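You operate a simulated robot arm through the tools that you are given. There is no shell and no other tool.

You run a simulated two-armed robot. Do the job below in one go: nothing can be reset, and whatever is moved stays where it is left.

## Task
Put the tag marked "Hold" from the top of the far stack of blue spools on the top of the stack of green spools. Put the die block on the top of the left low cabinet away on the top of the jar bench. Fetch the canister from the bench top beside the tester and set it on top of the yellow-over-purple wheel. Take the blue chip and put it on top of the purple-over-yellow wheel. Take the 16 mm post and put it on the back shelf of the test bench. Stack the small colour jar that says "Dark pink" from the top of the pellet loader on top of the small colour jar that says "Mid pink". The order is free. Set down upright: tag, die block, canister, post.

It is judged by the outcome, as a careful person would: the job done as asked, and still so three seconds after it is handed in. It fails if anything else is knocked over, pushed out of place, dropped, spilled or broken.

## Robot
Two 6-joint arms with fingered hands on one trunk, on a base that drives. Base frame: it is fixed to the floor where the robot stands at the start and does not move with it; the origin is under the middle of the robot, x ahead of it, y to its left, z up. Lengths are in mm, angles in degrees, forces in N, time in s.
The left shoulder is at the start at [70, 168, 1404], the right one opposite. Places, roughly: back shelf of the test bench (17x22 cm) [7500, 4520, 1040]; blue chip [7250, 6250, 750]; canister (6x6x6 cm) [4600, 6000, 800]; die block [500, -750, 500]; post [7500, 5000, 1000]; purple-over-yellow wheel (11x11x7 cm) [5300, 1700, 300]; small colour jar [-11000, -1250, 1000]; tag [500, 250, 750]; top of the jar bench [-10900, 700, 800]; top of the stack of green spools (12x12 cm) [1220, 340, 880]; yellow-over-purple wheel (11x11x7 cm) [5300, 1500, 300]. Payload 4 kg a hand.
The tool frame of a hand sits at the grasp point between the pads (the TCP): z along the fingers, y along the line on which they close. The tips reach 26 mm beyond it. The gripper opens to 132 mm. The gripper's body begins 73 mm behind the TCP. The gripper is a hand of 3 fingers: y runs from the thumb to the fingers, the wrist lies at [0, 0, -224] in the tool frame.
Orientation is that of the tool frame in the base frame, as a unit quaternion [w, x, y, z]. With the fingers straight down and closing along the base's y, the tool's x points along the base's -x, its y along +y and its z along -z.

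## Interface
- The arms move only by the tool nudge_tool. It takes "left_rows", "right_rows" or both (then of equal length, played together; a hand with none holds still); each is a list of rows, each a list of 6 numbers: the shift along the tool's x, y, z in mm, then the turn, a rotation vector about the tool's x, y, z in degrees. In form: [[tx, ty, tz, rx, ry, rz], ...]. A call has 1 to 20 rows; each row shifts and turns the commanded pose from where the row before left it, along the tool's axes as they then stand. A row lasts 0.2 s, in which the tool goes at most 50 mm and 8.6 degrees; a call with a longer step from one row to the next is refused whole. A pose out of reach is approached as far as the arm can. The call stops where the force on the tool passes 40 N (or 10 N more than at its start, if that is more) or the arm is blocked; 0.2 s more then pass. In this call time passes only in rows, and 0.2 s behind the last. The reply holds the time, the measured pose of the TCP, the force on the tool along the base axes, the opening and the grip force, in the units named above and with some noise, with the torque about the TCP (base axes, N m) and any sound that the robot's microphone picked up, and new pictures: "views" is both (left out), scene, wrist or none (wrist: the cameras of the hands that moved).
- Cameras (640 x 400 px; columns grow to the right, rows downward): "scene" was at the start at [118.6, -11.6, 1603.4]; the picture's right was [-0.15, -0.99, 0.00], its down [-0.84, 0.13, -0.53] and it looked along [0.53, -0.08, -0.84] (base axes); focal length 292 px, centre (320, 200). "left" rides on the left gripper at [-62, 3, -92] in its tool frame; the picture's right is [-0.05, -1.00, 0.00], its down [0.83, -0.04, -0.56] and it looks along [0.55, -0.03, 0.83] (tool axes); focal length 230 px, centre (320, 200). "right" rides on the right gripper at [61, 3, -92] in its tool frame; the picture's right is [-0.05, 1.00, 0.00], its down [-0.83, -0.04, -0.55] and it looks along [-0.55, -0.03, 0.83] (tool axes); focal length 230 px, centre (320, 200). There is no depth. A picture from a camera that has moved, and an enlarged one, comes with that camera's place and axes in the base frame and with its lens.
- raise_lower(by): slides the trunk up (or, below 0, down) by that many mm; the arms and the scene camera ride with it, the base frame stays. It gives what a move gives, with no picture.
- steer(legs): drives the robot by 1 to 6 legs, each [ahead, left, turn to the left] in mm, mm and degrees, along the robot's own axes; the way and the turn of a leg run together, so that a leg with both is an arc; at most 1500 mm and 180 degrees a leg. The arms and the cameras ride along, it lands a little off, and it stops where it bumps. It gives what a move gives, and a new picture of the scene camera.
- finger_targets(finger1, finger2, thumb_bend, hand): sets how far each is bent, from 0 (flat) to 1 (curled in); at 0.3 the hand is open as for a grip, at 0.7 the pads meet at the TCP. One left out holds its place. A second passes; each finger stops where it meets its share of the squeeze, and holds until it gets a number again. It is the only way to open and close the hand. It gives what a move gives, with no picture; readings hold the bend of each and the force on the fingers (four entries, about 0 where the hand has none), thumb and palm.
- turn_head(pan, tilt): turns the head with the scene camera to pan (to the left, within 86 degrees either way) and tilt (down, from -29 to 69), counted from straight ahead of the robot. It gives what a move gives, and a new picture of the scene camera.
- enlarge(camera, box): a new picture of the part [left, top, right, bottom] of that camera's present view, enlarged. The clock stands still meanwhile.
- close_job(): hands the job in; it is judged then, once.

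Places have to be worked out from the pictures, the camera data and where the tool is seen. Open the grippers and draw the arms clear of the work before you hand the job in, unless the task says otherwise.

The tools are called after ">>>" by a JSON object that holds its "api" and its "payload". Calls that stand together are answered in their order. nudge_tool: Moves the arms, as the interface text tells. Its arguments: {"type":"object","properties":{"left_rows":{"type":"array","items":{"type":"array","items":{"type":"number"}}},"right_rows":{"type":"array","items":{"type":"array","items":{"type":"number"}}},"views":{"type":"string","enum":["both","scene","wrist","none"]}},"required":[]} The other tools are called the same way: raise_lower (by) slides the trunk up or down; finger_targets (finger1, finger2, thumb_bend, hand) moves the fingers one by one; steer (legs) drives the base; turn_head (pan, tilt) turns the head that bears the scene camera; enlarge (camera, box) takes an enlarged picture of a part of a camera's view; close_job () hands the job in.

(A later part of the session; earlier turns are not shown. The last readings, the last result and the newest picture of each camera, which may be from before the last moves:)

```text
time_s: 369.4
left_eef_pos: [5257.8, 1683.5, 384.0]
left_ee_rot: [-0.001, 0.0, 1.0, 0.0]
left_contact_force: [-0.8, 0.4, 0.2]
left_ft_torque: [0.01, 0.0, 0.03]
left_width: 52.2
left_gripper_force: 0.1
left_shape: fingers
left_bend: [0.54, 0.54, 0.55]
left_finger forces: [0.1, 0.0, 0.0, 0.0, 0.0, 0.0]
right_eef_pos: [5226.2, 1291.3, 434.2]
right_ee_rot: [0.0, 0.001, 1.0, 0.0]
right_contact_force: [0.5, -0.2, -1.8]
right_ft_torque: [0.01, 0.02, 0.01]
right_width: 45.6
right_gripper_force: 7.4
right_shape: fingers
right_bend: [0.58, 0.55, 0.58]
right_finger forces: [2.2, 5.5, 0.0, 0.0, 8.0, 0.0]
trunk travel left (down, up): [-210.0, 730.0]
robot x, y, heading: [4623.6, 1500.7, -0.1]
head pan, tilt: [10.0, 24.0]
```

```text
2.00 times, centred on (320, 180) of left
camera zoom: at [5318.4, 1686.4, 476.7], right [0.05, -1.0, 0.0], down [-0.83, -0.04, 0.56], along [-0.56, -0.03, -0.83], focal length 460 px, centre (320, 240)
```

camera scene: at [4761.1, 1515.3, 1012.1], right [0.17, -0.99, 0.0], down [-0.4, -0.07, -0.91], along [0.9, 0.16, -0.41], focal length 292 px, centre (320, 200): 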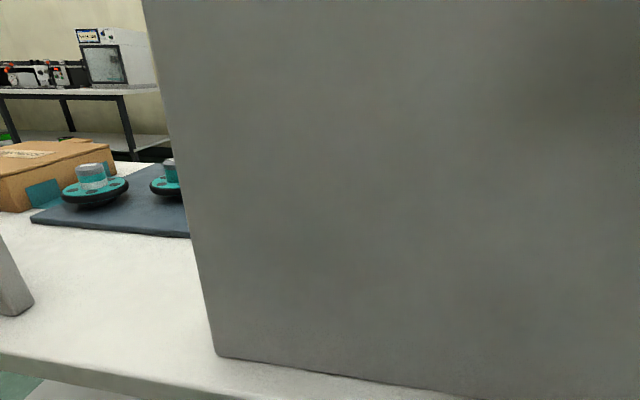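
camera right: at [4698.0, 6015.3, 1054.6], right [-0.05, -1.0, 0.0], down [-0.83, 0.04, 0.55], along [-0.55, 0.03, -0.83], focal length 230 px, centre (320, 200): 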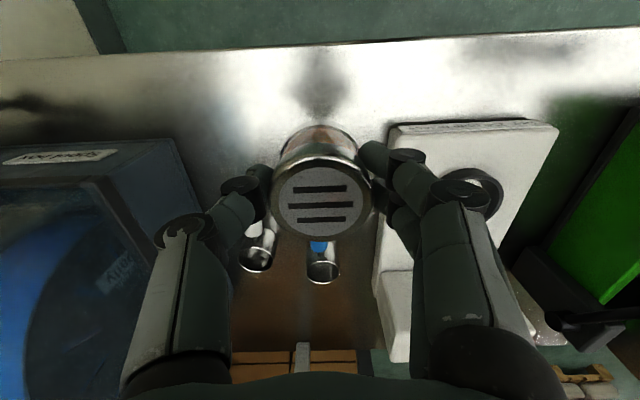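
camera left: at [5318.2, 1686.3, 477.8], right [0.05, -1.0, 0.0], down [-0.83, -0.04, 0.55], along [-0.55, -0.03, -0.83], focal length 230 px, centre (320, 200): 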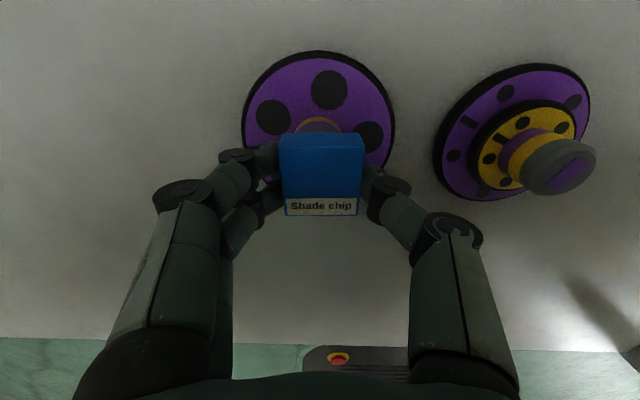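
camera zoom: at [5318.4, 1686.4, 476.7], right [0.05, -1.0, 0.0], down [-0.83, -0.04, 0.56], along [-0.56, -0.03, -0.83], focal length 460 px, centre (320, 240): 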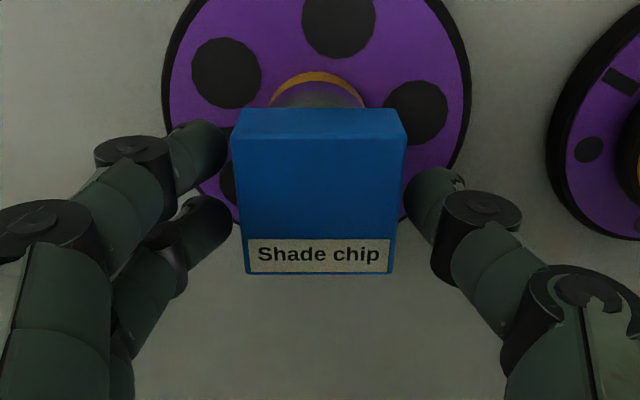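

The chip rests on the hub, free of the fingers. I raise the left hand straight up.

>>> {"api": "nudge_tool", "payload": {"left_rows": [[0, 0, -12, 0, 0, 0], [0, 0, -18, 0, 0, 0], [0, 0, -20, 0, 0, 0]], "views": "wrist"}}

```text
time_s: 370.2
left_eef_pos: [5257.8, 1683.2, 435.3]
left_ee_rot: [0.0, 0.001, 1.0, 0.0]
left_contact_force: [-1.2, -0.2, -0.3]
left_ft_torque: [-0.01, 0.03, 0.03]
left_width: 52.3
left_gripper_force: 0.1
left_shape: fingers
left_bend: [0.54, 0.54, 0.55]
left_finger forces: [0.1, 0.0, 0.0, 0.0, 0.1, 0.0]
right_eef_pos: [5227.5, 1291.5, 435.4]
right_ee_rot: [-0.001, 0.001, 1.0, 0.0]
right_contact_force: [0.3, 0.6, -0.2]
right_ft_torque: [-0.02, 0.01, 0.02]
right_width: 45.6
right_gripper_force: 8.2
right_shape: fingers
right_bend: [0.58, 0.55, 0.58]
right_finger forces: [2.2, 5.5, 0.0, 0.0, 7.9, 0.0]
trunk travel left (down, up): [-210.0, 730.0]
robot x, y, heading: [4614.9, 1498.6, -0.2]
head pan, tilt: [10.0, 24.0]
camera left: at [5318.8, 1686.9, 527.1], right [0.05, -1.0, 0.0], down [-0.83, -0.04, 0.56], along [-0.56, -0.03, -0.83], focal length 230 px, centre (320, 200)
```

left: 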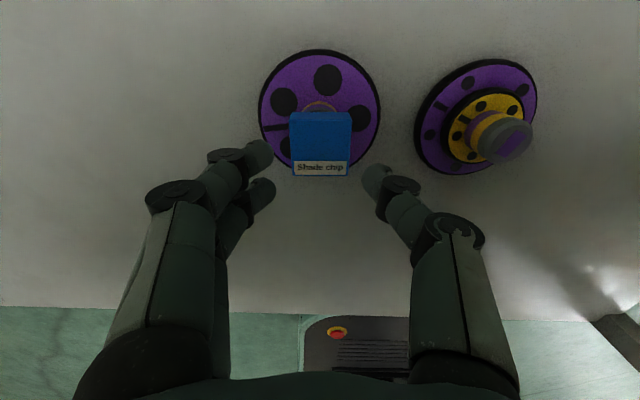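

The chip sits well on its wheel. Next the canister: I back out 100 mm, strafe left 240 mm and come in again so the right hand is over the other wheel.

>>> {"api": "steer", "payload": {"legs": [[-110, 0, 0.1], [0, 240, 0], [90, 0, 0]]}}

>>> {"api": "enlarge", "payload": {"camera": "right", "box": [0, 0, 640, 400]}}

```text
time_s: 373.5
left_eef_pos: [5239.7, 1921.9, 434.1]
left_ee_rot: [-0.001, 0.001, 1.0, 0.0]
left_contact_force: [-0.5, 0.4, 0.1]
left_ft_torque: [0.01, 0.01, 0.0]
left_width: 52.2
left_gripper_force: 0.0
left_shape: fingers
left_bend: [0.54, 0.54, 0.55]
left_finger forces: [0.0, 0.0, 0.0, 0.0, 0.1, 0.0]
right_eef_pos: [5209.0, 1530.2, 433.3]
right_ee_rot: [0.0, 0.001, 1.0, 0.001]
right_contact_force: [0.2, -0.6, -1.4]
right_ft_torque: [0.01, 0.01, 0.0]
right_width: 45.5
right_gripper_force: 7.9
right_shape: fingers
right_bend: [0.58, 0.55, 0.58]
right_finger forces: [2.3, 5.7, 0.0, 0.1, 7.9, 0.1]
trunk travel left (down, up): [-210.0, 730.0]
robot x, y, heading: [4601.0, 1739.4, -0.2]
head pan, tilt: [10.0, 24.0]
camera scene: at [4742.2, 1753.4, 1012.1], right [0.17, -0.99, 0.0], down [-0.4, -0.07, -0.91], along [0.9, 0.16, -0.41], focal length 292 px, centre (320, 200)
```

scene: 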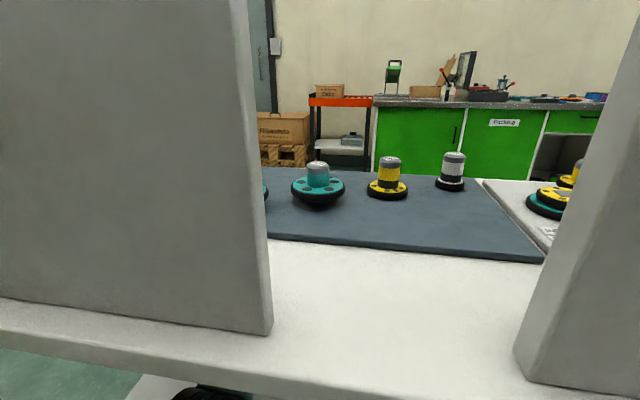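

```text
1.00 times, centred on (320, 200) of right (not enlarged: the box is as wide or as high as the picture)
camera zoom: at [5148.2, 1533.4, 525.6], right [0.05, 1.0, 0.0], down [0.83, -0.04, 0.55], along [0.55, -0.03, -0.83], focal length 230 px, centre (320, 200)
```

zoom: 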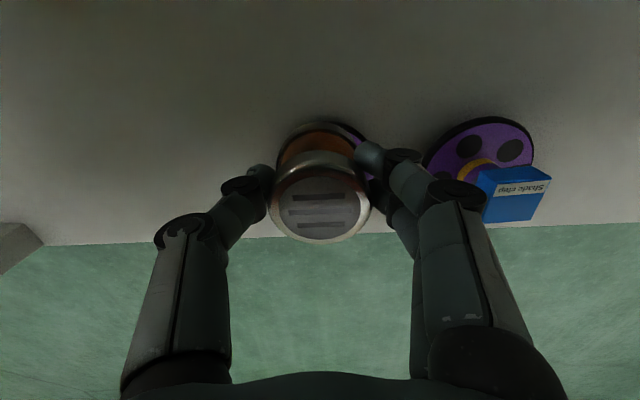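

The canister hides the wheel now; I enlarge the right view to see how the canister sits in the hand and where the wheel shows.

>>> {"api": "enlarge", "payload": {"camera": "right", "box": [220, 90, 420, 260]}}

```text
2.35 times, centred on (320, 175) of right
camera zoom: at [5148.2, 1533.4, 525.6], right [0.05, 1.0, 0.0], down [0.83, -0.04, 0.55], along [0.55, -0.03, -0.83], focal length 541 px, centre (320, 259)
```

zoom: 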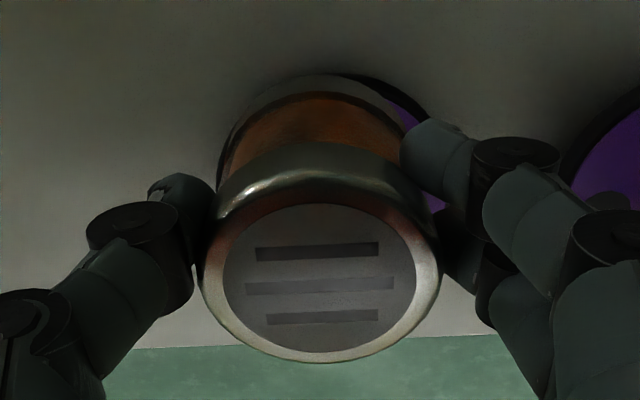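

The canister has tipped about 5° in the grip (top away from the camera). I tilt the hand 4.5° to set it upright again and look.

>>> {"api": "nudge_tool", "payload": {"right_rows": [[0, 0, 0, 0, -4.5, 0]], "views": "wrist"}}

>>> {"api": "enlarge", "payload": {"camera": "right", "box": [220, 90, 420, 260]}}

>>> {"api": "enlarge", "payload": {"camera": "left", "box": [0, 0, 640, 400]}}

```text
time_s: 373.9
left_eef_pos: [5238.3, 1921.9, 434.9]
left_ee_rot: [-0.001, 0.001, 1.0, -0.001]
left_contact_force: [0.5, 0.6, -0.5]
left_ft_torque: [-0.03, -0.02, -0.02]
left_width: 52.4
left_gripper_force: 0.1
left_shape: fingers
left_bend: [0.54, 0.54, 0.55]
left_finger forces: [0.1, 0.0, 0.1, 0.0, 0.0, 0.0]
right_eef_pos: [5208.4, 1529.8, 434.8]
right_ee_rot: [0.038, 0.001, 0.999, -0.001]
right_contact_force: [0.4, 0.2, -0.6]
right_ft_torque: [0.0, 0.02, -0.01]
right_width: 45.8
right_gripper_force: 8.1
right_shape: fingers
right_bend: [0.58, 0.55, 0.58]
right_finger forces: [2.3, 5.5, 0.0, 0.1, 7.9, 0.0]
trunk travel left (down, up): [-210.0, 730.0]
robot x, y, heading: [4601.9, 1738.7, 0.1]
head pan, tilt: [10.0, 24.0]
camera right: at [5141.1, 1533.5, 520.9], right [0.05, 1.0, 0.0], down [0.79, -0.04, 0.62], along [0.62, -0.03, -0.79], focal length 230 px, centre (320, 200)
```

right: 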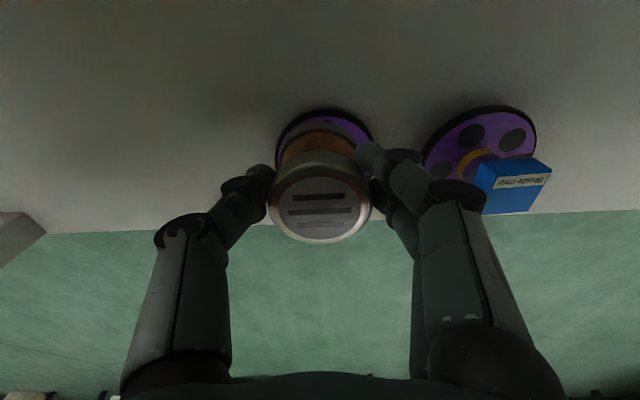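

```text
2.35 times, centred on (320, 175) of right
camera zoom: at [5141.1, 1533.5, 520.9], right [0.05, 1.0, 0.0], down [0.79, -0.04, 0.62], along [0.62, -0.03, -0.79], focal length 541 px, centre (320, 259)
```

zoom: 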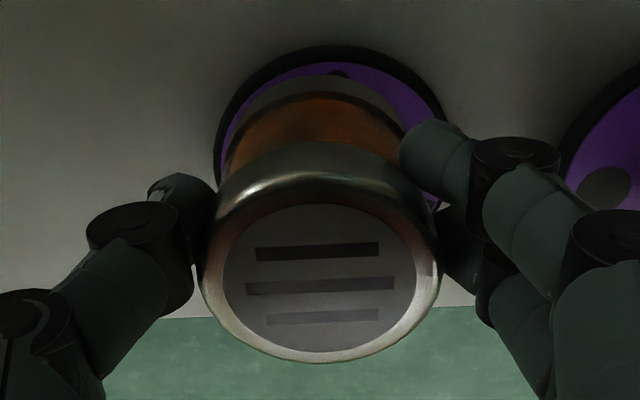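

```text
1.00 times, centred on (320, 200) of left (not enlarged: the box is as wide or as high as the picture)
camera zoom: at [5299.7, 1925.2, 526.9], right [0.05, -1.0, 0.0], down [-0.83, -0.04, 0.56], along [-0.56, -0.03, -0.83], focal length 230 px, centre (320, 200)
```

zoom: 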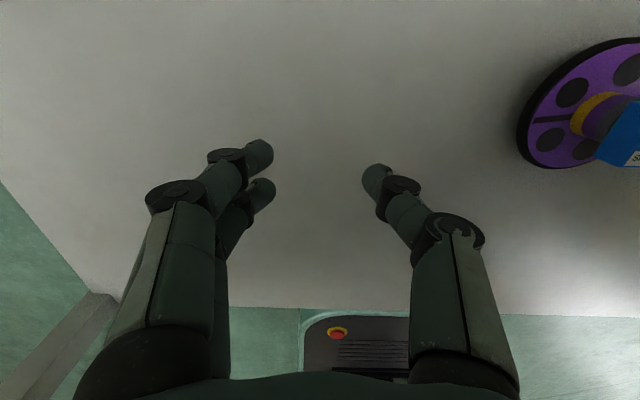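

The canister is upright now; its axis is at about x 5221 and the hub at [5260, 1532]. I drive 12 mm ahead and extend the hand the rest.

>>> {"api": "steer", "payload": {"legs": [[14, 0, 0]]}}

>>> {"api": "nudge_tool", "payload": {"right_rows": [[-13, 1, 1, 0, 0, 0], [-13, 1, 1, 0, 0, 0]], "views": "wrist"}}

>>> {"api": "enlarge", "payload": {"camera": "right", "box": [220, 90, 420, 260]}}

```text
time_s: 374.7
left_eef_pos: [5252.2, 1921.8, 435.2]
left_ee_rot: [-0.001, 0.001, 1.0, 0.0]
left_contact_force: [0.0, -1.0, -0.5]
left_ft_torque: [0.0, 0.01, 0.01]
left_width: 52.2
left_gripper_force: 0.1
left_shape: fingers
left_bend: [0.54, 0.54, 0.55]
left_finger forces: [0.0, 0.1, 0.0, 0.0, 0.0, 0.0]
right_eef_pos: [5222.7, 1531.2, 434.1]
right_ee_rot: [0.038, 0.001, 0.999, 0.0]
right_contact_force: [0.0, 0.0, -0.5]
right_ft_torque: [0.01, 0.0, -0.01]
right_width: 45.5
right_gripper_force: 7.8
right_shape: fingers
right_bend: [0.58, 0.55, 0.58]
right_finger forces: [2.3, 5.4, 0.0, 0.0, 7.9, 0.0]
trunk travel left (down, up): [-210.0, 730.0]
robot x, y, heading: [4613.7, 1736.4, -0.2]
head pan, tilt: [10.0, 24.0]
camera scene: at [4756.1, 1753.4, 1012.1], right [0.17, -0.99, 0.0], down [-0.4, -0.07, -0.91], along [0.9, 0.16, -0.41], focal length 292 px, centre (320, 200)
```

scene: 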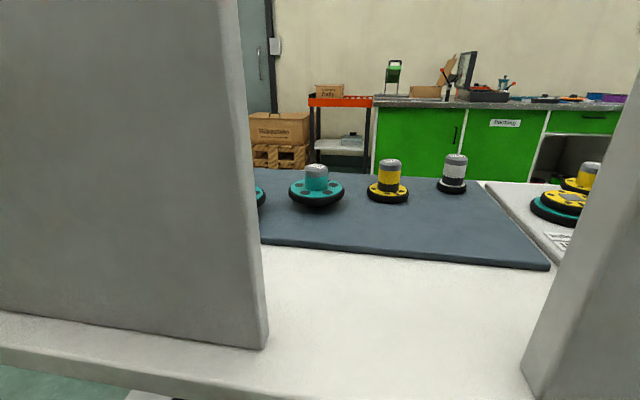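

```text
time_s: 375.3
left_eef_pos: [5252.6, 1921.6, 434.1]
left_ee_rot: [0.0, 0.001, 1.0, -0.001]
left_contact_force: [-0.7, 0.2, 1.4]
left_ft_torque: [-0.02, -0.03, -0.04]
left_width: 52.3
left_gripper_force: 0.1
left_shape: fingers
left_bend: [0.54, 0.54, 0.55]
left_finger forces: [0.1, 0.0, 0.1, 0.1, 0.0, 0.0]
right_eef_pos: [5248.3, 1533.4, 433.6]
right_ee_rot: [0.038, 0.001, 0.999, 0.001]
right_contact_force: [-1.0, 0.6, -0.4]
right_ft_torque: [0.01, 0.02, 0.03]
right_width: 45.8
right_gripper_force: 8.4
right_shape: fingers
right_bend: [0.58, 0.55, 0.58]
right_finger forces: [2.3, 5.5, 0.0, 0.1, 7.9, 0.0]
trunk travel left (down, up): [-210.0, 730.0]
robot x, y, heading: [4610.4, 1737.2, -0.2]
head pan, tilt: [10.0, 24.0]
camera right: at [5181.1, 1535.7, 520.4], right [0.05, 1.0, 0.0], down [0.79, -0.04, 0.62], along [0.62, -0.03, -0.79], focal length 230 px, centre (320, 200)
```

right: 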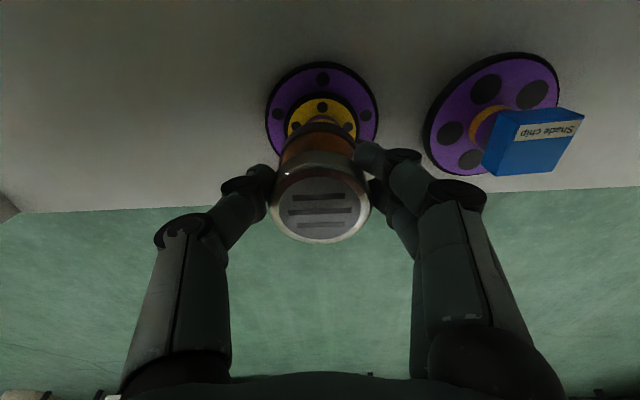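

```text
2.35 times, centred on (320, 175) of right
camera zoom: at [5181.1, 1535.7, 520.4], right [0.05, 1.0, 0.0], down [0.79, -0.04, 0.62], along [0.62, -0.03, -0.79], focal length 541 px, centre (320, 259)
```

zoom: 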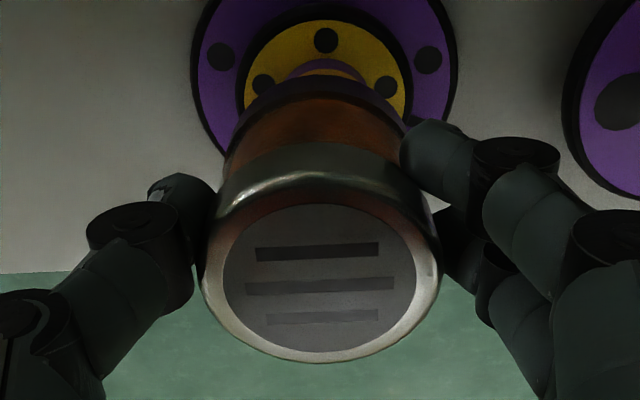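

The hub centre is at about [5263, 1533] and the canister's axis within 2 mm of it. I lower straight down in small steps.

>>> {"api": "nudge_tool", "payload": {"right_rows": [[-1.2, 1.5, 8, 0, 0, 0]], "views": "none"}}

>>> {"api": "nudge_tool", "payload": {"right_rows": [[0.3, 0, 4, 0, 0, 0]], "views": "none"}}

>>> {"api": "nudge_tool", "payload": {"right_rows": [[0.2, 0, 3, 0, 0, 0]], "views": "none"}}

>>> {"api": "nudge_tool", "payload": {"right_rows": [[0.2, 0, 2, 0, 0, 0]], "views": "wrist"}}

```text
time_s: 375.7
left_eef_pos: [5252.8, 1921.4, 434.4]
left_ee_rot: [-0.001, 0.001, 1.0, 0.0]
left_contact_force: [0.0, 0.5, 1.0]
left_ft_torque: [-0.01, -0.02, 0.01]
left_width: 52.2
left_gripper_force: 0.0
left_shape: fingers
left_bend: [0.54, 0.54, 0.55]
left_finger forces: [0.0, 0.1, 0.1, 0.1, 0.1, 0.1]
right_eef_pos: [5249.8, 1534.3, 425.0]
right_ee_rot: [0.039, 0.002, 0.999, 0.0]
right_contact_force: [0.5, 0.5, -1.5]
right_ft_torque: [0.02, 0.01, 0.0]
right_width: 45.6
right_gripper_force: 7.5
right_shape: fingers
right_bend: [0.58, 0.55, 0.58]
right_finger forces: [2.4, 5.5, 0.0, 0.0, 7.9, 0.0]
trunk travel left (down, up): [-210.0, 730.0]
robot x, y, heading: [4616.5, 1738.8, 0.1]
head pan, tilt: [10.0, 24.0]
```

```text
time_s: 376.1
left_eef_pos: [5251.7, 1922.8, 434.7]
left_ee_rot: [-0.001, 0.001, 1.0, -0.001]
left_contact_force: [-0.1, 0.5, -0.4]
left_ft_torque: [-0.01, 0.03, 0.01]
left_width: 52.3
left_gripper_force: 0.0
left_shape: fingers
left_bend: [0.54, 0.54, 0.55]
left_finger forces: [0.0, 0.1, 0.0, 0.0, 0.0, 0.1]
right_eef_pos: [5249.8, 1533.6, 421.7]
right_ee_rot: [0.038, 0.001, 0.999, 0.001]
right_contact_force: [0.8, 0.7, -1.1]
right_ft_torque: [0.01, 0.03, 0.03]
right_width: 45.8
right_gripper_force: 8.3
right_shape: fingers
right_bend: [0.58, 0.55, 0.58]
right_finger forces: [2.4, 5.5, 0.1, 0.1, 7.9, 0.1]
trunk travel left (down, up): [-210.0, 730.0]
robot x, y, heading: [4615.6, 1738.4, 0.1]
head pan, tilt: [10.0, 24.0]
```

```text
time_s: 376.5
left_eef_pos: [5252.9, 1920.5, 432.7]
left_ee_rot: [0.0, 0.001, 1.0, 0.0]
left_contact_force: [0.3, 0.0, -0.6]
left_ft_torque: [0.04, -0.02, -0.02]
left_width: 52.3
left_gripper_force: 0.0
left_shape: fingers
left_bend: [0.54, 0.54, 0.55]
left_finger forces: [0.0, 0.0, 0.1, 0.1, 0.1, 0.0]
right_eef_pos: [5250.4, 1533.8, 417.8]
right_ee_rot: [0.039, 0.001, 0.999, 0.0]
right_contact_force: [0.1, 0.0, -2.1]
right_ft_torque: [-0.01, 0.0, -0.02]
right_width: 45.5
right_gripper_force: 8.1
right_shape: fingers
right_bend: [0.58, 0.55, 0.58]
right_finger forces: [2.4, 5.5, 0.1, 0.1, 7.9, 0.0]
trunk travel left (down, up): [-210.0, 730.0]
robot x, y, heading: [4616.8, 1737.8, -0.4]
head pan, tilt: [10.0, 24.0]
```

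```text
time_s: 376.9
left_eef_pos: [5252.6, 1922.6, 434.4]
left_ee_rot: [-0.001, 0.0, 1.0, 0.0]
left_contact_force: [-0.5, 0.0, -0.1]
left_ft_torque: [0.02, 0.0, 0.02]
left_width: 52.4
left_gripper_force: 0.0
left_shape: fingers
left_bend: [0.54, 0.54, 0.55]
left_finger forces: [0.0, 0.0, 0.0, 0.1, 0.0, 0.0]
right_eef_pos: [5250.7, 1533.4, 415.8]
right_ee_rot: [0.039, 0.001, 0.999, 0.0]
right_contact_force: [0.0, -0.6, -1.4]
right_ft_torque: [-0.03, -0.01, 0.0]
right_width: 45.4
right_gripper_force: 8.4
right_shape: fingers
right_bend: [0.58, 0.55, 0.58]
right_finger forces: [2.3, 5.5, 0.1, 0.1, 7.9, 0.1]
trunk travel left (down, up): [-210.0, 730.0]
robot x, y, heading: [4613.5, 1739.1, 0.0]
head pan, tilt: [10.0, 24.0]
camera right: at [5183.1, 1537.0, 503.7], right [0.05, 1.0, 0.0], down [0.79, -0.04, 0.62], along [0.62, -0.03, -0.79], focal length 230 px, centre (320, 200)
```

right: 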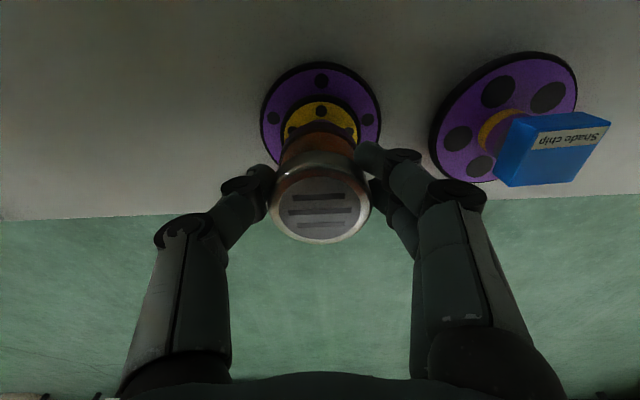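

Still clear of contact; I keep lowering in 2 mm steps.

>>> {"api": "nudge_tool", "payload": {"right_rows": [[0.2, 0, 2, 0, 0, 0]], "views": "none"}}

>>> {"api": "nudge_tool", "payload": {"right_rows": [[0.2, 0, 2, 0, 0, 0]], "views": "none"}}

>>> {"api": "nudge_tool", "payload": {"right_rows": [[0.2, 0, 2, 0, 0, 0]], "views": "none"}}

>>> {"api": "nudge_tool", "payload": {"right_rows": [[0.2, 0, 2, 0, 0, 0]], "views": "none"}}

```text
time_s: 377.3
left_eef_pos: [5252.7, 1922.1, 433.2]
left_ee_rot: [-0.001, 0.001, 1.0, 0.0]
left_contact_force: [-0.1, -0.4, -0.6]
left_ft_torque: [-0.01, 0.01, 0.01]
left_width: 52.0
left_gripper_force: 0.0
left_shape: fingers
left_bend: [0.54, 0.54, 0.55]
left_finger forces: [0.0, 0.0, 0.1, 0.0, 0.0, 0.1]
right_eef_pos: [5250.2, 1531.8, 414.1]
right_ee_rot: [0.038, 0.001, 0.999, 0.0]
right_contact_force: [-0.3, -0.2, 0.2]
right_ft_torque: [-0.02, 0.01, 0.0]
right_width: 45.3
right_gripper_force: 7.9
right_shape: fingers
right_bend: [0.58, 0.55, 0.58]
right_finger forces: [2.5, 5.6, 0.0, 0.0, 8.1, 0.0]
trunk travel left (down, up): [-210.0, 730.0]
robot x, y, heading: [4608.6, 1739.8, -0.0]
head pan, tilt: [10.0, 24.0]
```

```text
time_s: 377.7
left_eef_pos: [5251.1, 1921.0, 434.2]
left_ee_rot: [-0.001, 0.001, 1.0, 0.001]
left_contact_force: [0.2, -0.4, 0.0]
left_ft_torque: [-0.01, -0.01, 0.0]
left_width: 52.1
left_gripper_force: 0.0
left_shape: fingers
left_bend: [0.54, 0.54, 0.55]
left_finger forces: [0.0, 0.1, 0.0, 0.0, 0.0, 0.0]
right_eef_pos: [5251.0, 1534.8, 415.7]
right_ee_rot: [0.04, 0.001, 0.999, -0.001]
right_contact_force: [0.2, 0.2, 5.0]
right_ft_torque: [-0.06, 0.01, 0.03]
right_width: 45.6
right_gripper_force: 9.0
right_shape: fingers
right_bend: [0.59, 0.55, 0.58]
right_finger forces: [2.7, 5.8, 0.0, 0.1, 9.0, 0.0]
trunk travel left (down, up): [-210.0, 730.0]
robot x, y, heading: [4616.4, 1742.7, -0.2]
head pan, tilt: [10.0, 24.0]
```

```text
time_s: 378.1
left_eef_pos: [5251.6, 1921.4, 435.6]
left_ee_rot: [0.0, 0.001, 1.0, 0.0]
left_contact_force: [-0.5, 0.2, -0.5]
left_ft_torque: [-0.01, 0.01, 0.0]
left_width: 52.3
left_gripper_force: 0.1
left_shape: fingers
left_bend: [0.54, 0.54, 0.55]
left_finger forces: [0.0, 0.1, 0.1, 0.1, 0.1, 0.1]
right_eef_pos: [5250.9, 1534.4, 414.5]
right_ee_rot: [0.041, 0.0, 0.999, 0.0]
right_contact_force: [-0.4, -1.3, 11.5]
right_ft_torque: [-0.08, -0.04, 0.01]
right_width: 45.3
right_gripper_force: 9.5
right_shape: fingers
right_bend: [0.59, 0.55, 0.58]
right_finger forces: [2.8, 6.2, 0.0, 0.0, 9.5, 0.0]
trunk travel left (down, up): [-210.0, 730.0]
robot x, y, heading: [4611.9, 1737.8, -0.1]
head pan, tilt: [10.0, 24.0]
```

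```text
time_s: 378.5
left_eef_pos: [5250.6, 1921.2, 434.9]
left_ee_rot: [0.0, 0.001, 1.0, -0.001]
left_contact_force: [-0.4, 0.3, 0.3]
left_ft_torque: [-0.02, 0.0, 0.02]
left_width: 52.2
left_gripper_force: 0.0
left_shape: fingers
left_bend: [0.54, 0.54, 0.55]
left_finger forces: [0.0, 0.0, 0.0, 0.1, 0.0, 0.0]
right_eef_pos: [5249.9, 1535.1, 413.1]
right_ee_rot: [0.042, 0.0, 0.999, 0.001]
right_contact_force: [0.2, -0.8, 16.0]
right_ft_torque: [-0.03, -0.09, -0.01]
right_width: 45.0
right_gripper_force: 9.8
right_shape: fingers
right_bend: [0.6, 0.56, 0.59]
right_finger forces: [2.9, 7.2, 0.0, 0.0, 9.9, 0.0]
trunk travel left (down, up): [-210.0, 730.0]
robot x, y, heading: [4615.3, 1738.3, 0.2]
head pan, tilt: [10.0, 24.0]
```

Contact came at z≈415 with little torque. I ease off 3 mm and open the fingers.

>>> {"api": "nudge_tool", "payload": {"right_rows": [[-0.2, 0, -3, 0, 0, 0]], "views": "none"}}

>>> {"api": "finger_targets", "payload": {"hand": "right", "finger1": 0.52, "finger2": 0.49, "thumb_bend": 0.5}}

>>> {"api": "enlarge", "payload": {"camera": "right", "box": [200, 60, 440, 260]}}

```text
time_s: 378.9
left_eef_pos: [5251.9, 1922.0, 435.3]
left_ee_rot: [0.001, 0.0, 1.0, 0.001]
left_contact_force: [0.1, 0.0, 0.3]
left_ft_torque: [0.02, 0.02, 0.01]
left_width: 52.3
left_gripper_force: 0.1
left_shape: fingers
left_bend: [0.54, 0.54, 0.55]
left_finger forces: [0.1, 0.1, 0.0, 0.0, 0.0, 0.0]
right_eef_pos: [5249.8, 1533.2, 413.6]
right_ee_rot: [0.038, 0.0, 0.999, -0.001]
right_contact_force: [2.9, -0.3, 9.1]
right_ft_torque: [-0.02, -0.11, 0.04]
right_width: 45.2
right_gripper_force: 9.2
right_shape: fingers
right_bend: [0.6, 0.56, 0.59]
right_finger forces: [2.6, 7.2, 0.0, 0.0, 9.0, 0.0]
trunk travel left (down, up): [-210.0, 730.0]
robot x, y, heading: [4615.0, 1738.1, 0.0]
head pan, tilt: [10.0, 24.0]
```

```text
time_s: 379.9
left_eef_pos: [5252.0, 1921.7, 434.8]
left_ee_rot: [-0.001, 0.001, 1.0, 0.001]
left_contact_force: [-0.4, -0.7, 1.1]
left_ft_torque: [0.04, 0.0, -0.04]
left_width: 52.0
left_gripper_force: 0.1
left_shape: fingers
left_bend: [0.54, 0.54, 0.55]
left_finger forces: [0.0, 0.1, 0.1, 0.1, 0.1, 0.0]
right_eef_pos: [5249.5, 1533.9, 411.2]
right_ee_rot: [0.038, 0.002, 0.999, -0.001]
right_contact_force: [-0.2, -0.3, 0.0]
right_ft_torque: [-0.02, 0.0, 0.0]
right_width: 63.8
right_gripper_force: 0.1
right_shape: fingers
right_bend: [0.52, 0.49, 0.5]
right_finger forces: [0.0, 0.1, 0.0, 0.0, 0.0, 0.1]
trunk travel left (down, up): [-210.0, 730.0]
robot x, y, heading: [4612.3, 1737.6, -0.4]
head pan, tilt: [10.0, 24.0]
```

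```text
2.00 times, centred on (320, 160) of right
camera zoom: at [5182.8, 1537.1, 499.0], right [0.05, 1.0, 0.0], down [0.79, -0.04, 0.62], along [0.62, -0.03, -0.79], focal length 460 px, centre (320, 280)
```

zoom: 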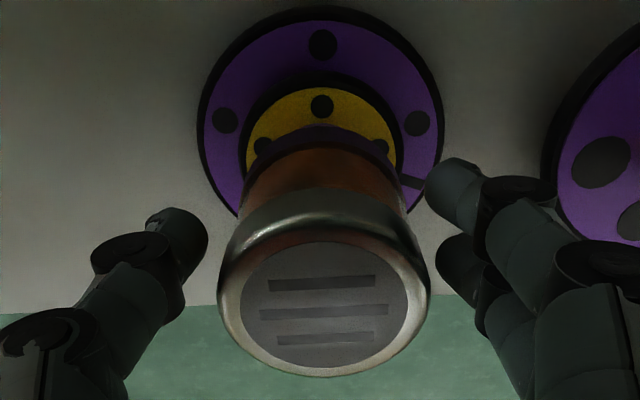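

The canister stands upright on the hub. I open the hand wide and withdraw straight back, since the palm is well above its top.

>>> {"api": "finger_targets", "payload": {"hand": "right", "finger1": 0.42, "finger2": 0.42, "thumb_bend": 0.42}}

>>> {"api": "nudge_tool", "payload": {"right_rows": [[0, 0, -10, 0, 0, 0]], "views": "wrist"}}

```text
time_s: 380.9
left_eef_pos: [5251.4, 1921.3, 434.3]
left_ee_rot: [0.0, 0.002, 1.0, -0.001]
left_contact_force: [-0.6, 0.2, -0.5]
left_ft_torque: [-0.01, 0.0, -0.01]
left_width: 52.2
left_gripper_force: 0.1
left_shape: fingers
left_bend: [0.54, 0.54, 0.55]
left_finger forces: [0.0, 0.0, 0.0, 0.0, 0.0, 0.0]
right_eef_pos: [5250.3, 1533.9, 412.6]
right_ee_rot: [0.038, 0.0, 0.999, 0.0]
right_contact_force: [-1.0, -0.7, -0.1]
right_ft_torque: [-0.02, -0.03, 0.02]
right_width: 94.1
right_gripper_force: 0.1
right_shape: fingers
right_bend: [0.42, 0.42, 0.42]
right_finger forces: [0.1, 0.1, 0.0, 0.0, 0.0, 0.0]
trunk travel left (down, up): [-210.0, 730.0]
robot x, y, heading: [4614.8, 1736.1, 0.2]
head pan, tilt: [10.0, 24.0]
```

```text
time_s: 381.3
left_eef_pos: [5252.5, 1921.5, 435.0]
left_ee_rot: [-0.001, 0.001, 1.0, 0.0]
left_contact_force: [0.1, 0.3, -0.6]
left_ft_torque: [0.02, -0.01, 0.01]
left_width: 52.2
left_gripper_force: 0.0
left_shape: fingers
left_bend: [0.54, 0.54, 0.55]
left_finger forces: [0.1, 0.1, 0.1, 0.0, 0.0, 0.0]
right_eef_pos: [5249.9, 1533.9, 422.0]
right_ee_rot: [0.038, 0.001, 0.999, -0.001]
right_contact_force: [0.5, 0.1, 0.8]
right_ft_torque: [0.04, -0.05, 0.0]
right_width: 94.0
right_gripper_force: 0.0
right_shape: fingers
right_bend: [0.42, 0.42, 0.42]
right_finger forces: [0.0, 0.1, 0.0, 0.1, 0.0, 0.0]
trunk travel left (down, up): [-210.0, 730.0]
robot x, y, heading: [4614.5, 1740.9, -0.0]
head pan, tilt: [10.0, 24.0]
camera right: at [5182.1, 1536.8, 509.0], right [0.05, 1.0, 0.0], down [0.79, -0.04, 0.62], along [0.62, -0.03, -0.79], focal length 230 px, centre (320, 200)
```

right: 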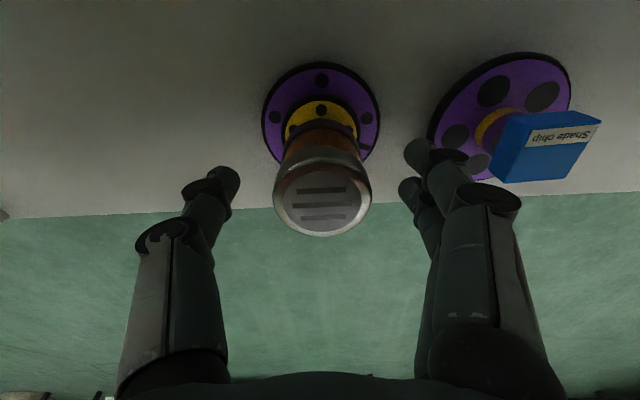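

Both sides are clear. I back the robot straight out.

>>> {"api": "steer", "payload": {"legs": [[-200, 0, 0]]}}

>>> {"api": "enlarge", "payload": {"camera": "right", "box": [0, 0, 640, 400]}}

```text
time_s: 382.9
left_eef_pos: [5051.7, 1923.2, 434.6]
left_ee_rot: [0.0, 0.0, 1.0, -0.001]
left_contact_force: [-0.5, -0.1, -0.1]
left_ft_torque: [0.0, -0.01, -0.01]
left_width: 52.3
left_gripper_force: 0.0
left_shape: fingers
left_bend: [0.54, 0.54, 0.55]
left_finger forces: [0.1, 0.1, 0.1, 0.1, 0.1, 0.0]
right_eef_pos: [5049.3, 1533.7, 422.2]
right_ee_rot: [0.039, 0.0, 0.999, 0.0]
right_contact_force: [-0.5, -0.3, 0.1]
right_ft_torque: [0.0, -0.04, 0.0]
right_width: 94.2
right_gripper_force: 0.1
right_shape: fingers
right_bend: [0.42, 0.42, 0.42]
right_finger forces: [0.1, 0.1, 0.0, 0.0, 0.1, 0.1]
trunk travel left (down, up): [-210.0, 730.0]
robot x, y, heading: [4413.2, 1737.5, 0.0]
head pan, tilt: [10.0, 24.0]
camera scene: at [4554.6, 1753.9, 1012.3], right [0.17, -0.98, 0.0], down [-0.4, -0.07, -0.91], along [0.9, 0.16, -0.41], focal length 292 px, centre (320, 200)
```

scene: 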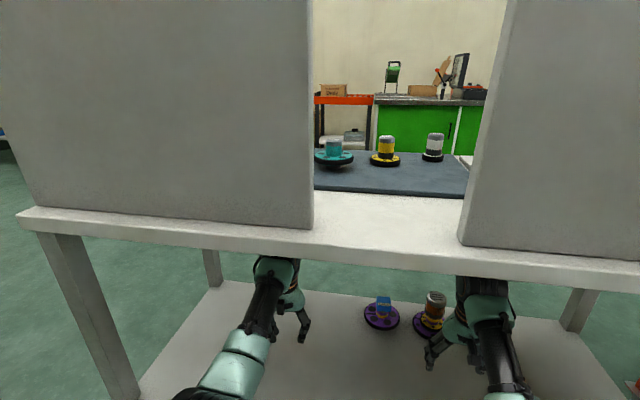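

```text
1.00 times, centred on (320, 200) of right (not enlarged: the box is as wide or as high as the picture)
camera zoom: at [4981.8, 1538.0, 509.3], right [0.05, 1.0, 0.0], down [0.79, -0.04, 0.62], along [0.62, -0.03, -0.79], focal length 230 px, centre (320, 200)
```

zoom: 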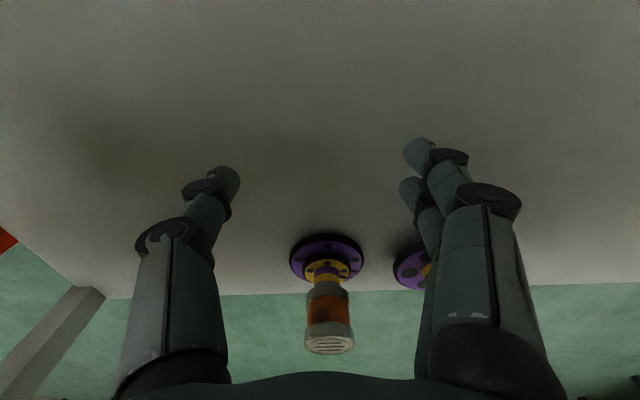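

Both wheels carry their loads upright. I back out fully, raise the trunk and fold the arms to the compact travel pose.

>>> {"api": "steer", "payload": {"legs": [[-550, 0, 0]]}}

>>> {"api": "raise_lower", "payload": {"by": 400}}

>>> {"api": "raise_lower", "payload": {"by": 330}}

>>> {"api": "nudge_tool", "payload": {"left_rows": [[15, 0, 30, 0, 0, 0], [25, 0, 30, 0, 0, 0], [30, 0, 30, 0, 0, 0], [35, 0, 30, 0, 0, 0], [35, 0, 30, 0, 0, 0], [35, 0, 10, 0, 0, 0], [30, 0, 0, 0, 0, 0]], "right_rows": [[15, 0, 30, 0, 4.4, 0], [25, 0, 30, 0, 0, 0], [30, 0, 30, 0, 0, 0], [35, 0, 30, 0, 0, 0], [35, 0, 30, 0, 0, 0], [35, 0, 10, 0, 0, 0], [30, 0, 0, 0, 0, 0]], "views": "scene"}}

```text
time_s: 386.0
left_eef_pos: [4504.2, 1921.7, 434.3]
left_ee_rot: [0.0, 0.002, 1.0, 0.0]
left_contact_force: [0.5, 0.0, -0.6]
left_ft_torque: [0.0, -0.01, -0.03]
left_width: 52.1
left_gripper_force: 0.1
left_shape: fingers
left_bend: [0.54, 0.54, 0.55]
left_finger forces: [0.0, 0.0, 0.0, 0.0, 0.0, 0.0]
right_eef_pos: [4499.2, 1533.5, 422.3]
right_ee_rot: [0.038, 0.002, 0.999, 0.001]
right_contact_force: [0.1, -0.6, 0.0]
right_ft_torque: [-0.01, 0.0, 0.01]
right_width: 94.1
right_gripper_force: 0.1
right_shape: fingers
right_bend: [0.42, 0.42, 0.42]
right_finger forces: [0.0, 0.1, 0.1, 0.0, 0.0, 0.1]
trunk travel left (down, up): [-210.0, 730.0]
robot x, y, heading: [3864.8, 1739.1, -0.7]
head pan, tilt: [10.0, 24.0]
camera scene: at [4006.1, 1754.6, 1012.3], right [0.17, -0.99, 0.0], down [-0.4, -0.07, -0.91], along [0.9, 0.15, -0.41], focal length 292 px, centre (320, 200)
```

scene: 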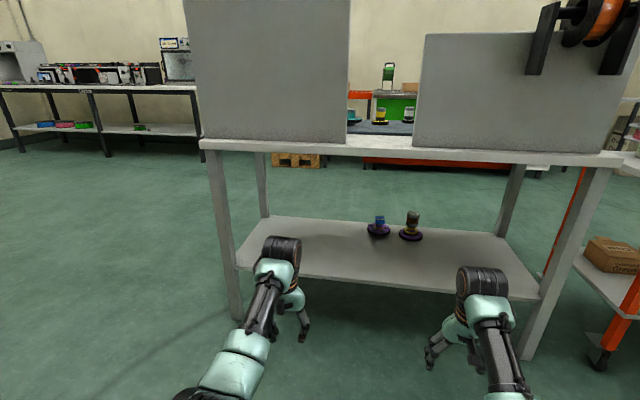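

```text
time_s: 389.9
left_eef_pos: [4503.7, 1921.2, 834.5]
left_ee_rot: [-0.001, 0.002, 1.0, 0.0]
left_contact_force: [0.9, -0.8, -0.5]
left_ft_torque: [0.0, 0.02, -0.01]
left_width: 52.1
left_gripper_force: 0.1
left_shape: fingers
left_bend: [0.54, 0.54, 0.55]
left_finger forces: [0.0, 0.0, 0.0, 0.1, 0.0, 0.1]
right_eef_pos: [4499.7, 1533.9, 821.6]
right_ee_rot: [0.038, 0.002, 0.999, 0.0]
right_contact_force: [-0.4, 0.2, 0.2]
right_ft_torque: [0.0, 0.06, 0.01]
right_width: 94.3
right_gripper_force: 0.0
right_shape: fingers
right_bend: [0.42, 0.42, 0.42]
right_finger forces: [0.0, 0.1, 0.0, 0.0, 0.0, 0.0]
trunk travel left (down, up): [-610.0, 330.0]
robot x, y, heading: [3863.9, 1740.9, -0.3]
head pan, tilt: [10.0, 24.0]
```

```text
time_s: 393.1
left_eef_pos: [4503.5, 1921.5, 1164.7]
left_ee_rot: [0.0, 0.003, 1.0, 0.0]
left_contact_force: [-0.1, -0.4, -0.2]
left_ft_torque: [0.0, 0.01, 0.0]
left_width: 52.2
left_gripper_force: 0.0
left_shape: fingers
left_bend: [0.54, 0.54, 0.55]
left_finger forces: [0.0, 0.1, 0.0, 0.1, 0.1, 0.1]
right_eef_pos: [4500.7, 1534.2, 1152.1]
right_ee_rot: [0.038, 0.001, 0.999, -0.001]
right_contact_force: [0.9, -0.8, -0.7]
right_ft_torque: [0.0, -0.02, -0.02]
right_width: 94.1
right_gripper_force: 0.1
right_shape: fingers
right_bend: [0.42, 0.42, 0.42]
right_finger forces: [0.1, 0.1, 0.0, 0.0, 0.1, 0.0]
trunk travel left (down, up): [-940.0, 0.0]
robot x, y, heading: [3864.3, 1744.1, -0.3]
head pan, tilt: [10.0, 24.0]
```

```text
time_s: 394.7
left_eef_pos: [4297.8, 1922.6, 1006.4]
left_ee_rot: [0.001, 0.003, 1.0, 0.0]
left_contact_force: [0.4, -0.1, 0.5]
left_ft_torque: [0.02, -0.03, 0.01]
left_width: 52.1
left_gripper_force: 0.0
left_shape: fingers
left_bend: [0.54, 0.54, 0.55]
left_finger forces: [0.0, 0.0, 0.0, 0.0, 0.1, 0.0]
right_eef_pos: [4295.6, 1533.7, 992.8]
right_ee_rot: [0.001, 0.001, 1.0, 0.002]
right_contact_force: [0.2, -0.5, 0.2]
right_ft_torque: [-0.03, -0.03, 0.0]
right_width: 94.4
right_gripper_force: 0.0
right_shape: fingers
right_bend: [0.42, 0.42, 0.42]
right_finger forces: [0.0, 0.0, 0.0, 0.0, 0.0, 0.1]
trunk travel left (down, up): [-940.0, 0.0]
robot x, y, heading: [3868.4, 1740.6, -0.2]
head pan, tilt: [10.0, 24.0]
camera scene: at [4002.6, 1754.6, 1742.6], right [0.17, -0.99, 0.0], down [-0.4, -0.07, -0.91], along [0.9, 0.15, -0.4], focal length 292 px, centre (320, 200)
```

scene: 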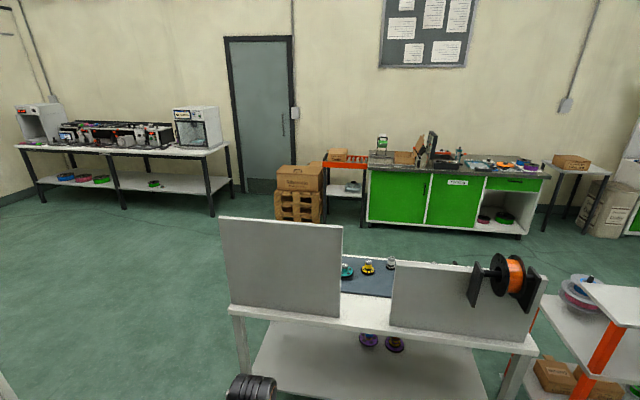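

Arms are compact. I drive back: strafe to the aisle line and reverse toward the winders.

>>> {"api": "steer", "payload": {"legs": [[0, -1020, 0.2], [0, -1020, 0], [-1080, 0, 0], [-1080, 0, 0]]}}

>>> {"api": "turn_head", "payload": {"pan": 0, "tilt": 69}}

>>> {"api": "turn_head", "payload": {"pan": 0, "tilt": 68}}

```text
time_s: 415.1
left_eef_pos: [2134.1, -91.6, 1005.9]
left_ee_rot: [-0.001, 0.011, 1.0, 0.0]
left_contact_force: [-0.8, -0.2, 0.6]
left_ft_torque: [-0.01, -0.01, -0.03]
left_width: 52.2
left_gripper_force: 0.1
left_shape: fingers
left_bend: [0.54, 0.54, 0.55]
left_finger forces: [0.0, 0.1, 0.0, 0.0, 0.0, 0.0]
right_eef_pos: [2126.3, -480.6, 991.2]
right_ee_rot: [0.0, 0.009, 1.0, 0.0]
right_contact_force: [-0.6, -0.4, -1.2]
right_ft_torque: [0.01, 0.01, -0.01]
right_width: 94.1
right_gripper_force: 0.0
right_shape: fingers
right_bend: [0.42, 0.42, 0.42]
right_finger forces: [0.1, 0.0, 0.1, 0.1, 0.1, 0.0]
trunk travel left (down, up): [-940.0, 0.0]
robot x, y, heading: [1699.6, -266.9, -1.5]
head pan, tilt: [10.0, 24.0]
camera scene: at [1838.5, -255.7, 1742.1], right [0.15, -0.99, 0.0], down [-0.4, -0.06, -0.91], along [0.9, 0.14, -0.41], focal length 292 px, centre (320, 200)
```

scene: 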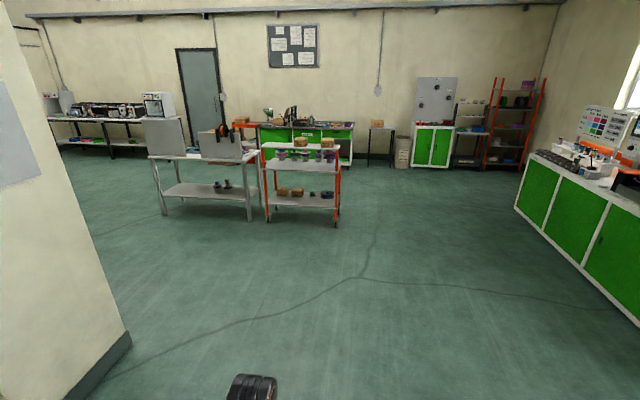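

```text
time_s: 416.2
left_eef_pos: [2133.7, -92.0, 1005.9]
left_ee_rot: [-0.001, 0.011, 1.0, 0.0]
left_contact_force: [-0.1, -0.2, -0.1]
left_ft_torque: [0.0, 0.0, 0.02]
left_width: 52.2
left_gripper_force: 0.1
left_shape: fingers
left_bend: [0.54, 0.54, 0.55]
left_finger forces: [0.0, 0.0, 0.0, 0.0, 0.0, 0.1]
right_eef_pos: [2125.5, -481.5, 991.2]
right_ee_rot: [0.0, 0.01, 1.0, 0.0]
right_contact_force: [-1.3, -0.2, -0.2]
right_ft_torque: [0.03, 0.01, 0.01]
right_width: 94.2
right_gripper_force: 0.1
right_shape: fingers
right_bend: [0.42, 0.42, 0.42]
right_finger forces: [0.1, 0.1, 0.0, 0.1, 0.1, 0.1]
trunk travel left (down, up): [-940.0, 0.0]
robot x, y, heading: [1696.9, -271.5, -1.4]
head pan, tilt: [0.0, 68.8]
camera scene: at [1802.4, -271.0, 1681.2], right [-0.02, -1.0, 0.0], down [-0.93, 0.02, -0.36], along [0.36, -0.01, -0.93], focal length 292 px, centre (320, 200)
```

scene: 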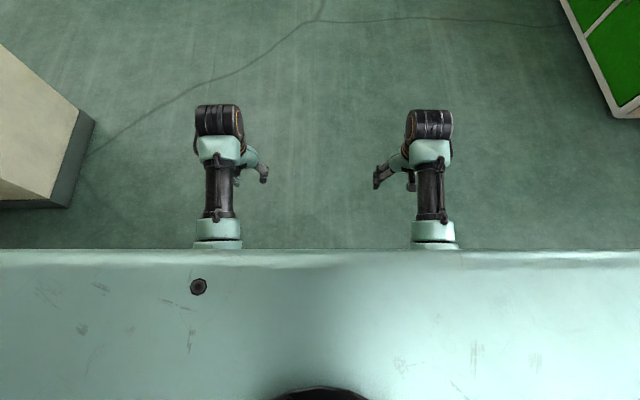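

```text
time_s: 416.9
left_eef_pos: [2133.2, -92.5, 1006.3]
left_ee_rot: [-0.001, 0.01, 1.0, 0.0]
left_contact_force: [-0.2, -0.6, -0.4]
left_ft_torque: [0.01, -0.02, -0.03]
left_width: 52.0
left_gripper_force: 0.0
left_shape: fingers
left_bend: [0.54, 0.54, 0.55]
left_finger forces: [0.0, 0.1, 0.0, 0.0, 0.0, 0.1]
right_eef_pos: [2125.5, -480.0, 991.2]
right_ee_rot: [0.0, 0.01, 1.0, 0.0]
right_contact_force: [0.2, 0.0, -0.6]
right_ft_torque: [0.02, -0.03, 0.01]
right_width: 94.2
right_gripper_force: 0.1
right_shape: fingers
right_bend: [0.42, 0.42, 0.42]
right_finger forces: [0.1, 0.0, 0.1, 0.0, 0.0, 0.1]
trunk travel left (down, up): [-940.0, 0.0]
robot x, y, heading: [1697.6, -269.2, -1.1]
head pan, tilt: [0.0, 68.0]
camera scene: at [1803.1, -271.1, 1681.9], right [-0.02, -1.0, 0.0], down [-0.93, 0.02, -0.37], along [0.37, -0.01, -0.93], focal length 292 px, centre (320, 200)
```

scene: 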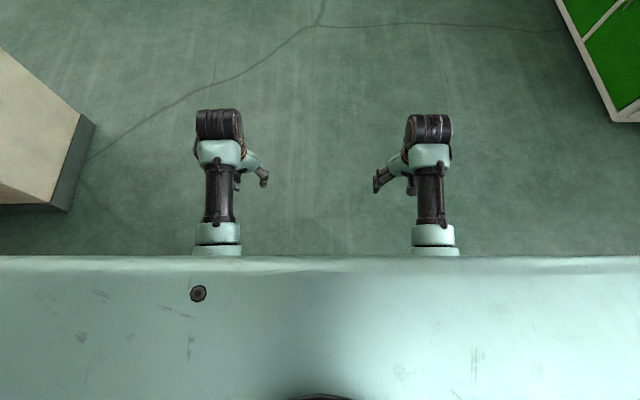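

I correct the small offset (y −270 → −299) and heading (−1.2°) before reversing into the aisle, and read again.

>>> {"api": "steer", "payload": {"legs": [[0, -29, 1.2]]}}

>>> {"api": "turn_head", "payload": {"pan": 0, "tilt": 67}}

>>> {"api": "turn_head", "payload": {"pan": 0, "tilt": 68}}

```text
time_s: 417.7
left_eef_pos: [2129.1, -105.8, 1003.8]
left_ee_rot: [-0.001, 0.0, 1.0, -0.002]
left_contact_force: [0.1, 0.8, 0.5]
left_ft_torque: [-0.03, 0.01, 0.0]
left_width: 52.6
left_gripper_force: 0.0
left_shape: fingers
left_bend: [0.54, 0.54, 0.55]
left_finger forces: [0.1, 0.0, 0.0, 0.0, 0.0, 0.0]
right_eef_pos: [2129.6, -495.4, 992.8]
right_ee_rot: [0.0, 0.0, 1.0, -0.002]
right_contact_force: [0.3, 1.2, -0.1]
right_ft_torque: [-0.03, 0.02, 0.01]
right_width: 94.3
right_gripper_force: 0.0
right_shape: fingers
right_bend: [0.42, 0.42, 0.42]
right_finger forces: [0.0, 0.1, 0.0, 0.1, 0.0, 0.0]
trunk travel left (down, up): [-940.0, 0.0]
robot x, y, heading: [1695.8, -291.1, 0.2]
head pan, tilt: [0.0, 68.0]
camera scene: at [1802.8, -288.0, 1681.9], right [0.0, -1.0, 0.01], down [-0.93, 0.0, -0.37], along [0.37, -0.01, -0.93], focal length 292 px, centre (320, 200)
```

scene: 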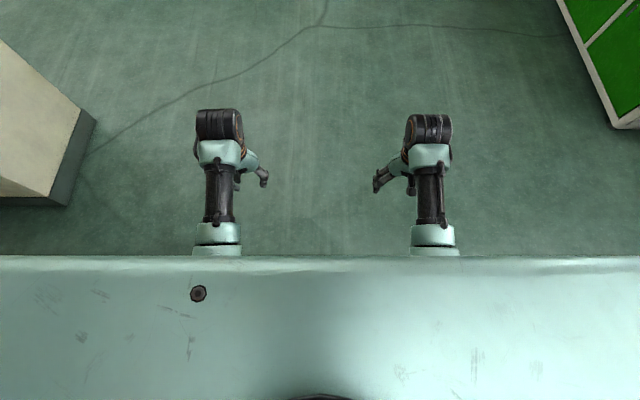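

```text
time_s: 418.3
left_eef_pos: [2129.8, -108.6, 1005.1]
left_ee_rot: [0.0, 0.0, 1.0, -0.002]
left_contact_force: [-0.7, 0.3, 0.0]
left_ft_torque: [-0.04, 0.0, -0.01]
left_width: 52.6
left_gripper_force: 0.0
left_shape: fingers
left_bend: [0.54, 0.54, 0.55]
left_finger forces: [0.1, 0.1, 0.0, 0.0, 0.0, 0.0]
right_eef_pos: [2128.8, -498.1, 991.3]
right_ee_rot: [0.0, -0.001, 1.0, -0.001]
right_contact_force: [-0.5, 0.1, -0.3]
right_ft_torque: [-0.02, -0.01, 0.03]
right_width: 94.2
right_gripper_force: 0.0
right_shape: fingers
right_bend: [0.42, 0.42, 0.42]
right_finger forces: [0.0, 0.0, 0.1, 0.1, 0.0, 0.0]
trunk travel left (down, up): [-940.0, 0.0]
robot x, y, heading: [1695.2, -294.0, 0.3]
head pan, tilt: [0.0, 67.0]
camera scene: at [1804.0, -294.0, 1682.9], right [0.0, -1.0, 0.0], down [-0.92, 0.0, -0.39], along [0.39, 0.0, -0.92], focal length 292 px, centre (320, 200)
```

scene: 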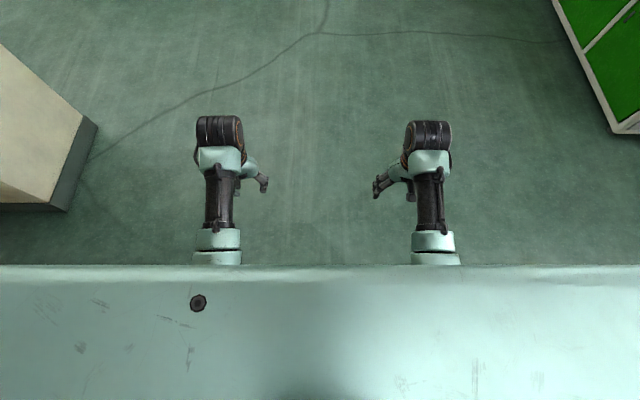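

```text
time_s: 418.9
left_eef_pos: [2129.1, -109.6, 1005.0]
left_ee_rot: [-0.001, 0.0, 1.0, -0.001]
left_contact_force: [0.0, 0.0, 0.7]
left_ft_torque: [-0.05, 0.0, -0.01]
left_width: 52.3
left_gripper_force: 0.0
left_shape: fingers
left_bend: [0.54, 0.54, 0.55]
left_finger forces: [0.0, 0.0, 0.1, 0.1, 0.1, 0.0]
right_eef_pos: [2129.5, -498.6, 991.2]
right_ee_rot: [-0.001, -0.001, 1.0, 0.0]
right_contact_force: [0.4, -0.3, -0.6]
right_ft_torque: [0.0, -0.01, -0.01]
right_width: 94.3
right_gripper_force: 0.0
right_shape: fingers
right_bend: [0.42, 0.42, 0.42]
right_finger forces: [0.0, 0.1, 0.0, 0.0, 0.0, 0.1]
trunk travel left (down, up): [-940.0, 0.0]
robot x, y, heading: [1694.1, -297.5, 0.1]
head pan, tilt: [0.0, 68.0]
camera scene: at [1802.7, -296.1, 1681.9], right [0.0, -1.0, 0.0], down [-0.93, 0.0, -0.37], along [0.37, 0.0, -0.93], focal length 292 px, centre (320, 200)
```

scene: 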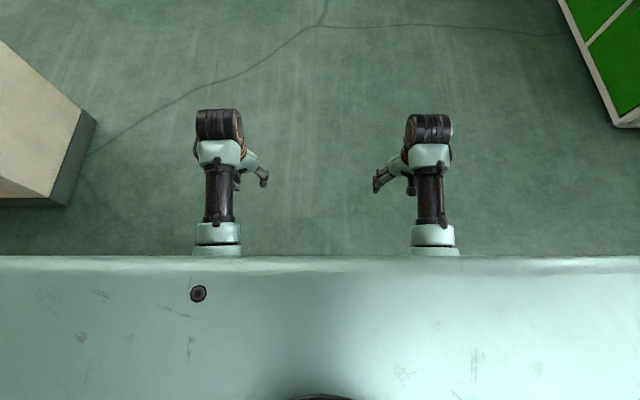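

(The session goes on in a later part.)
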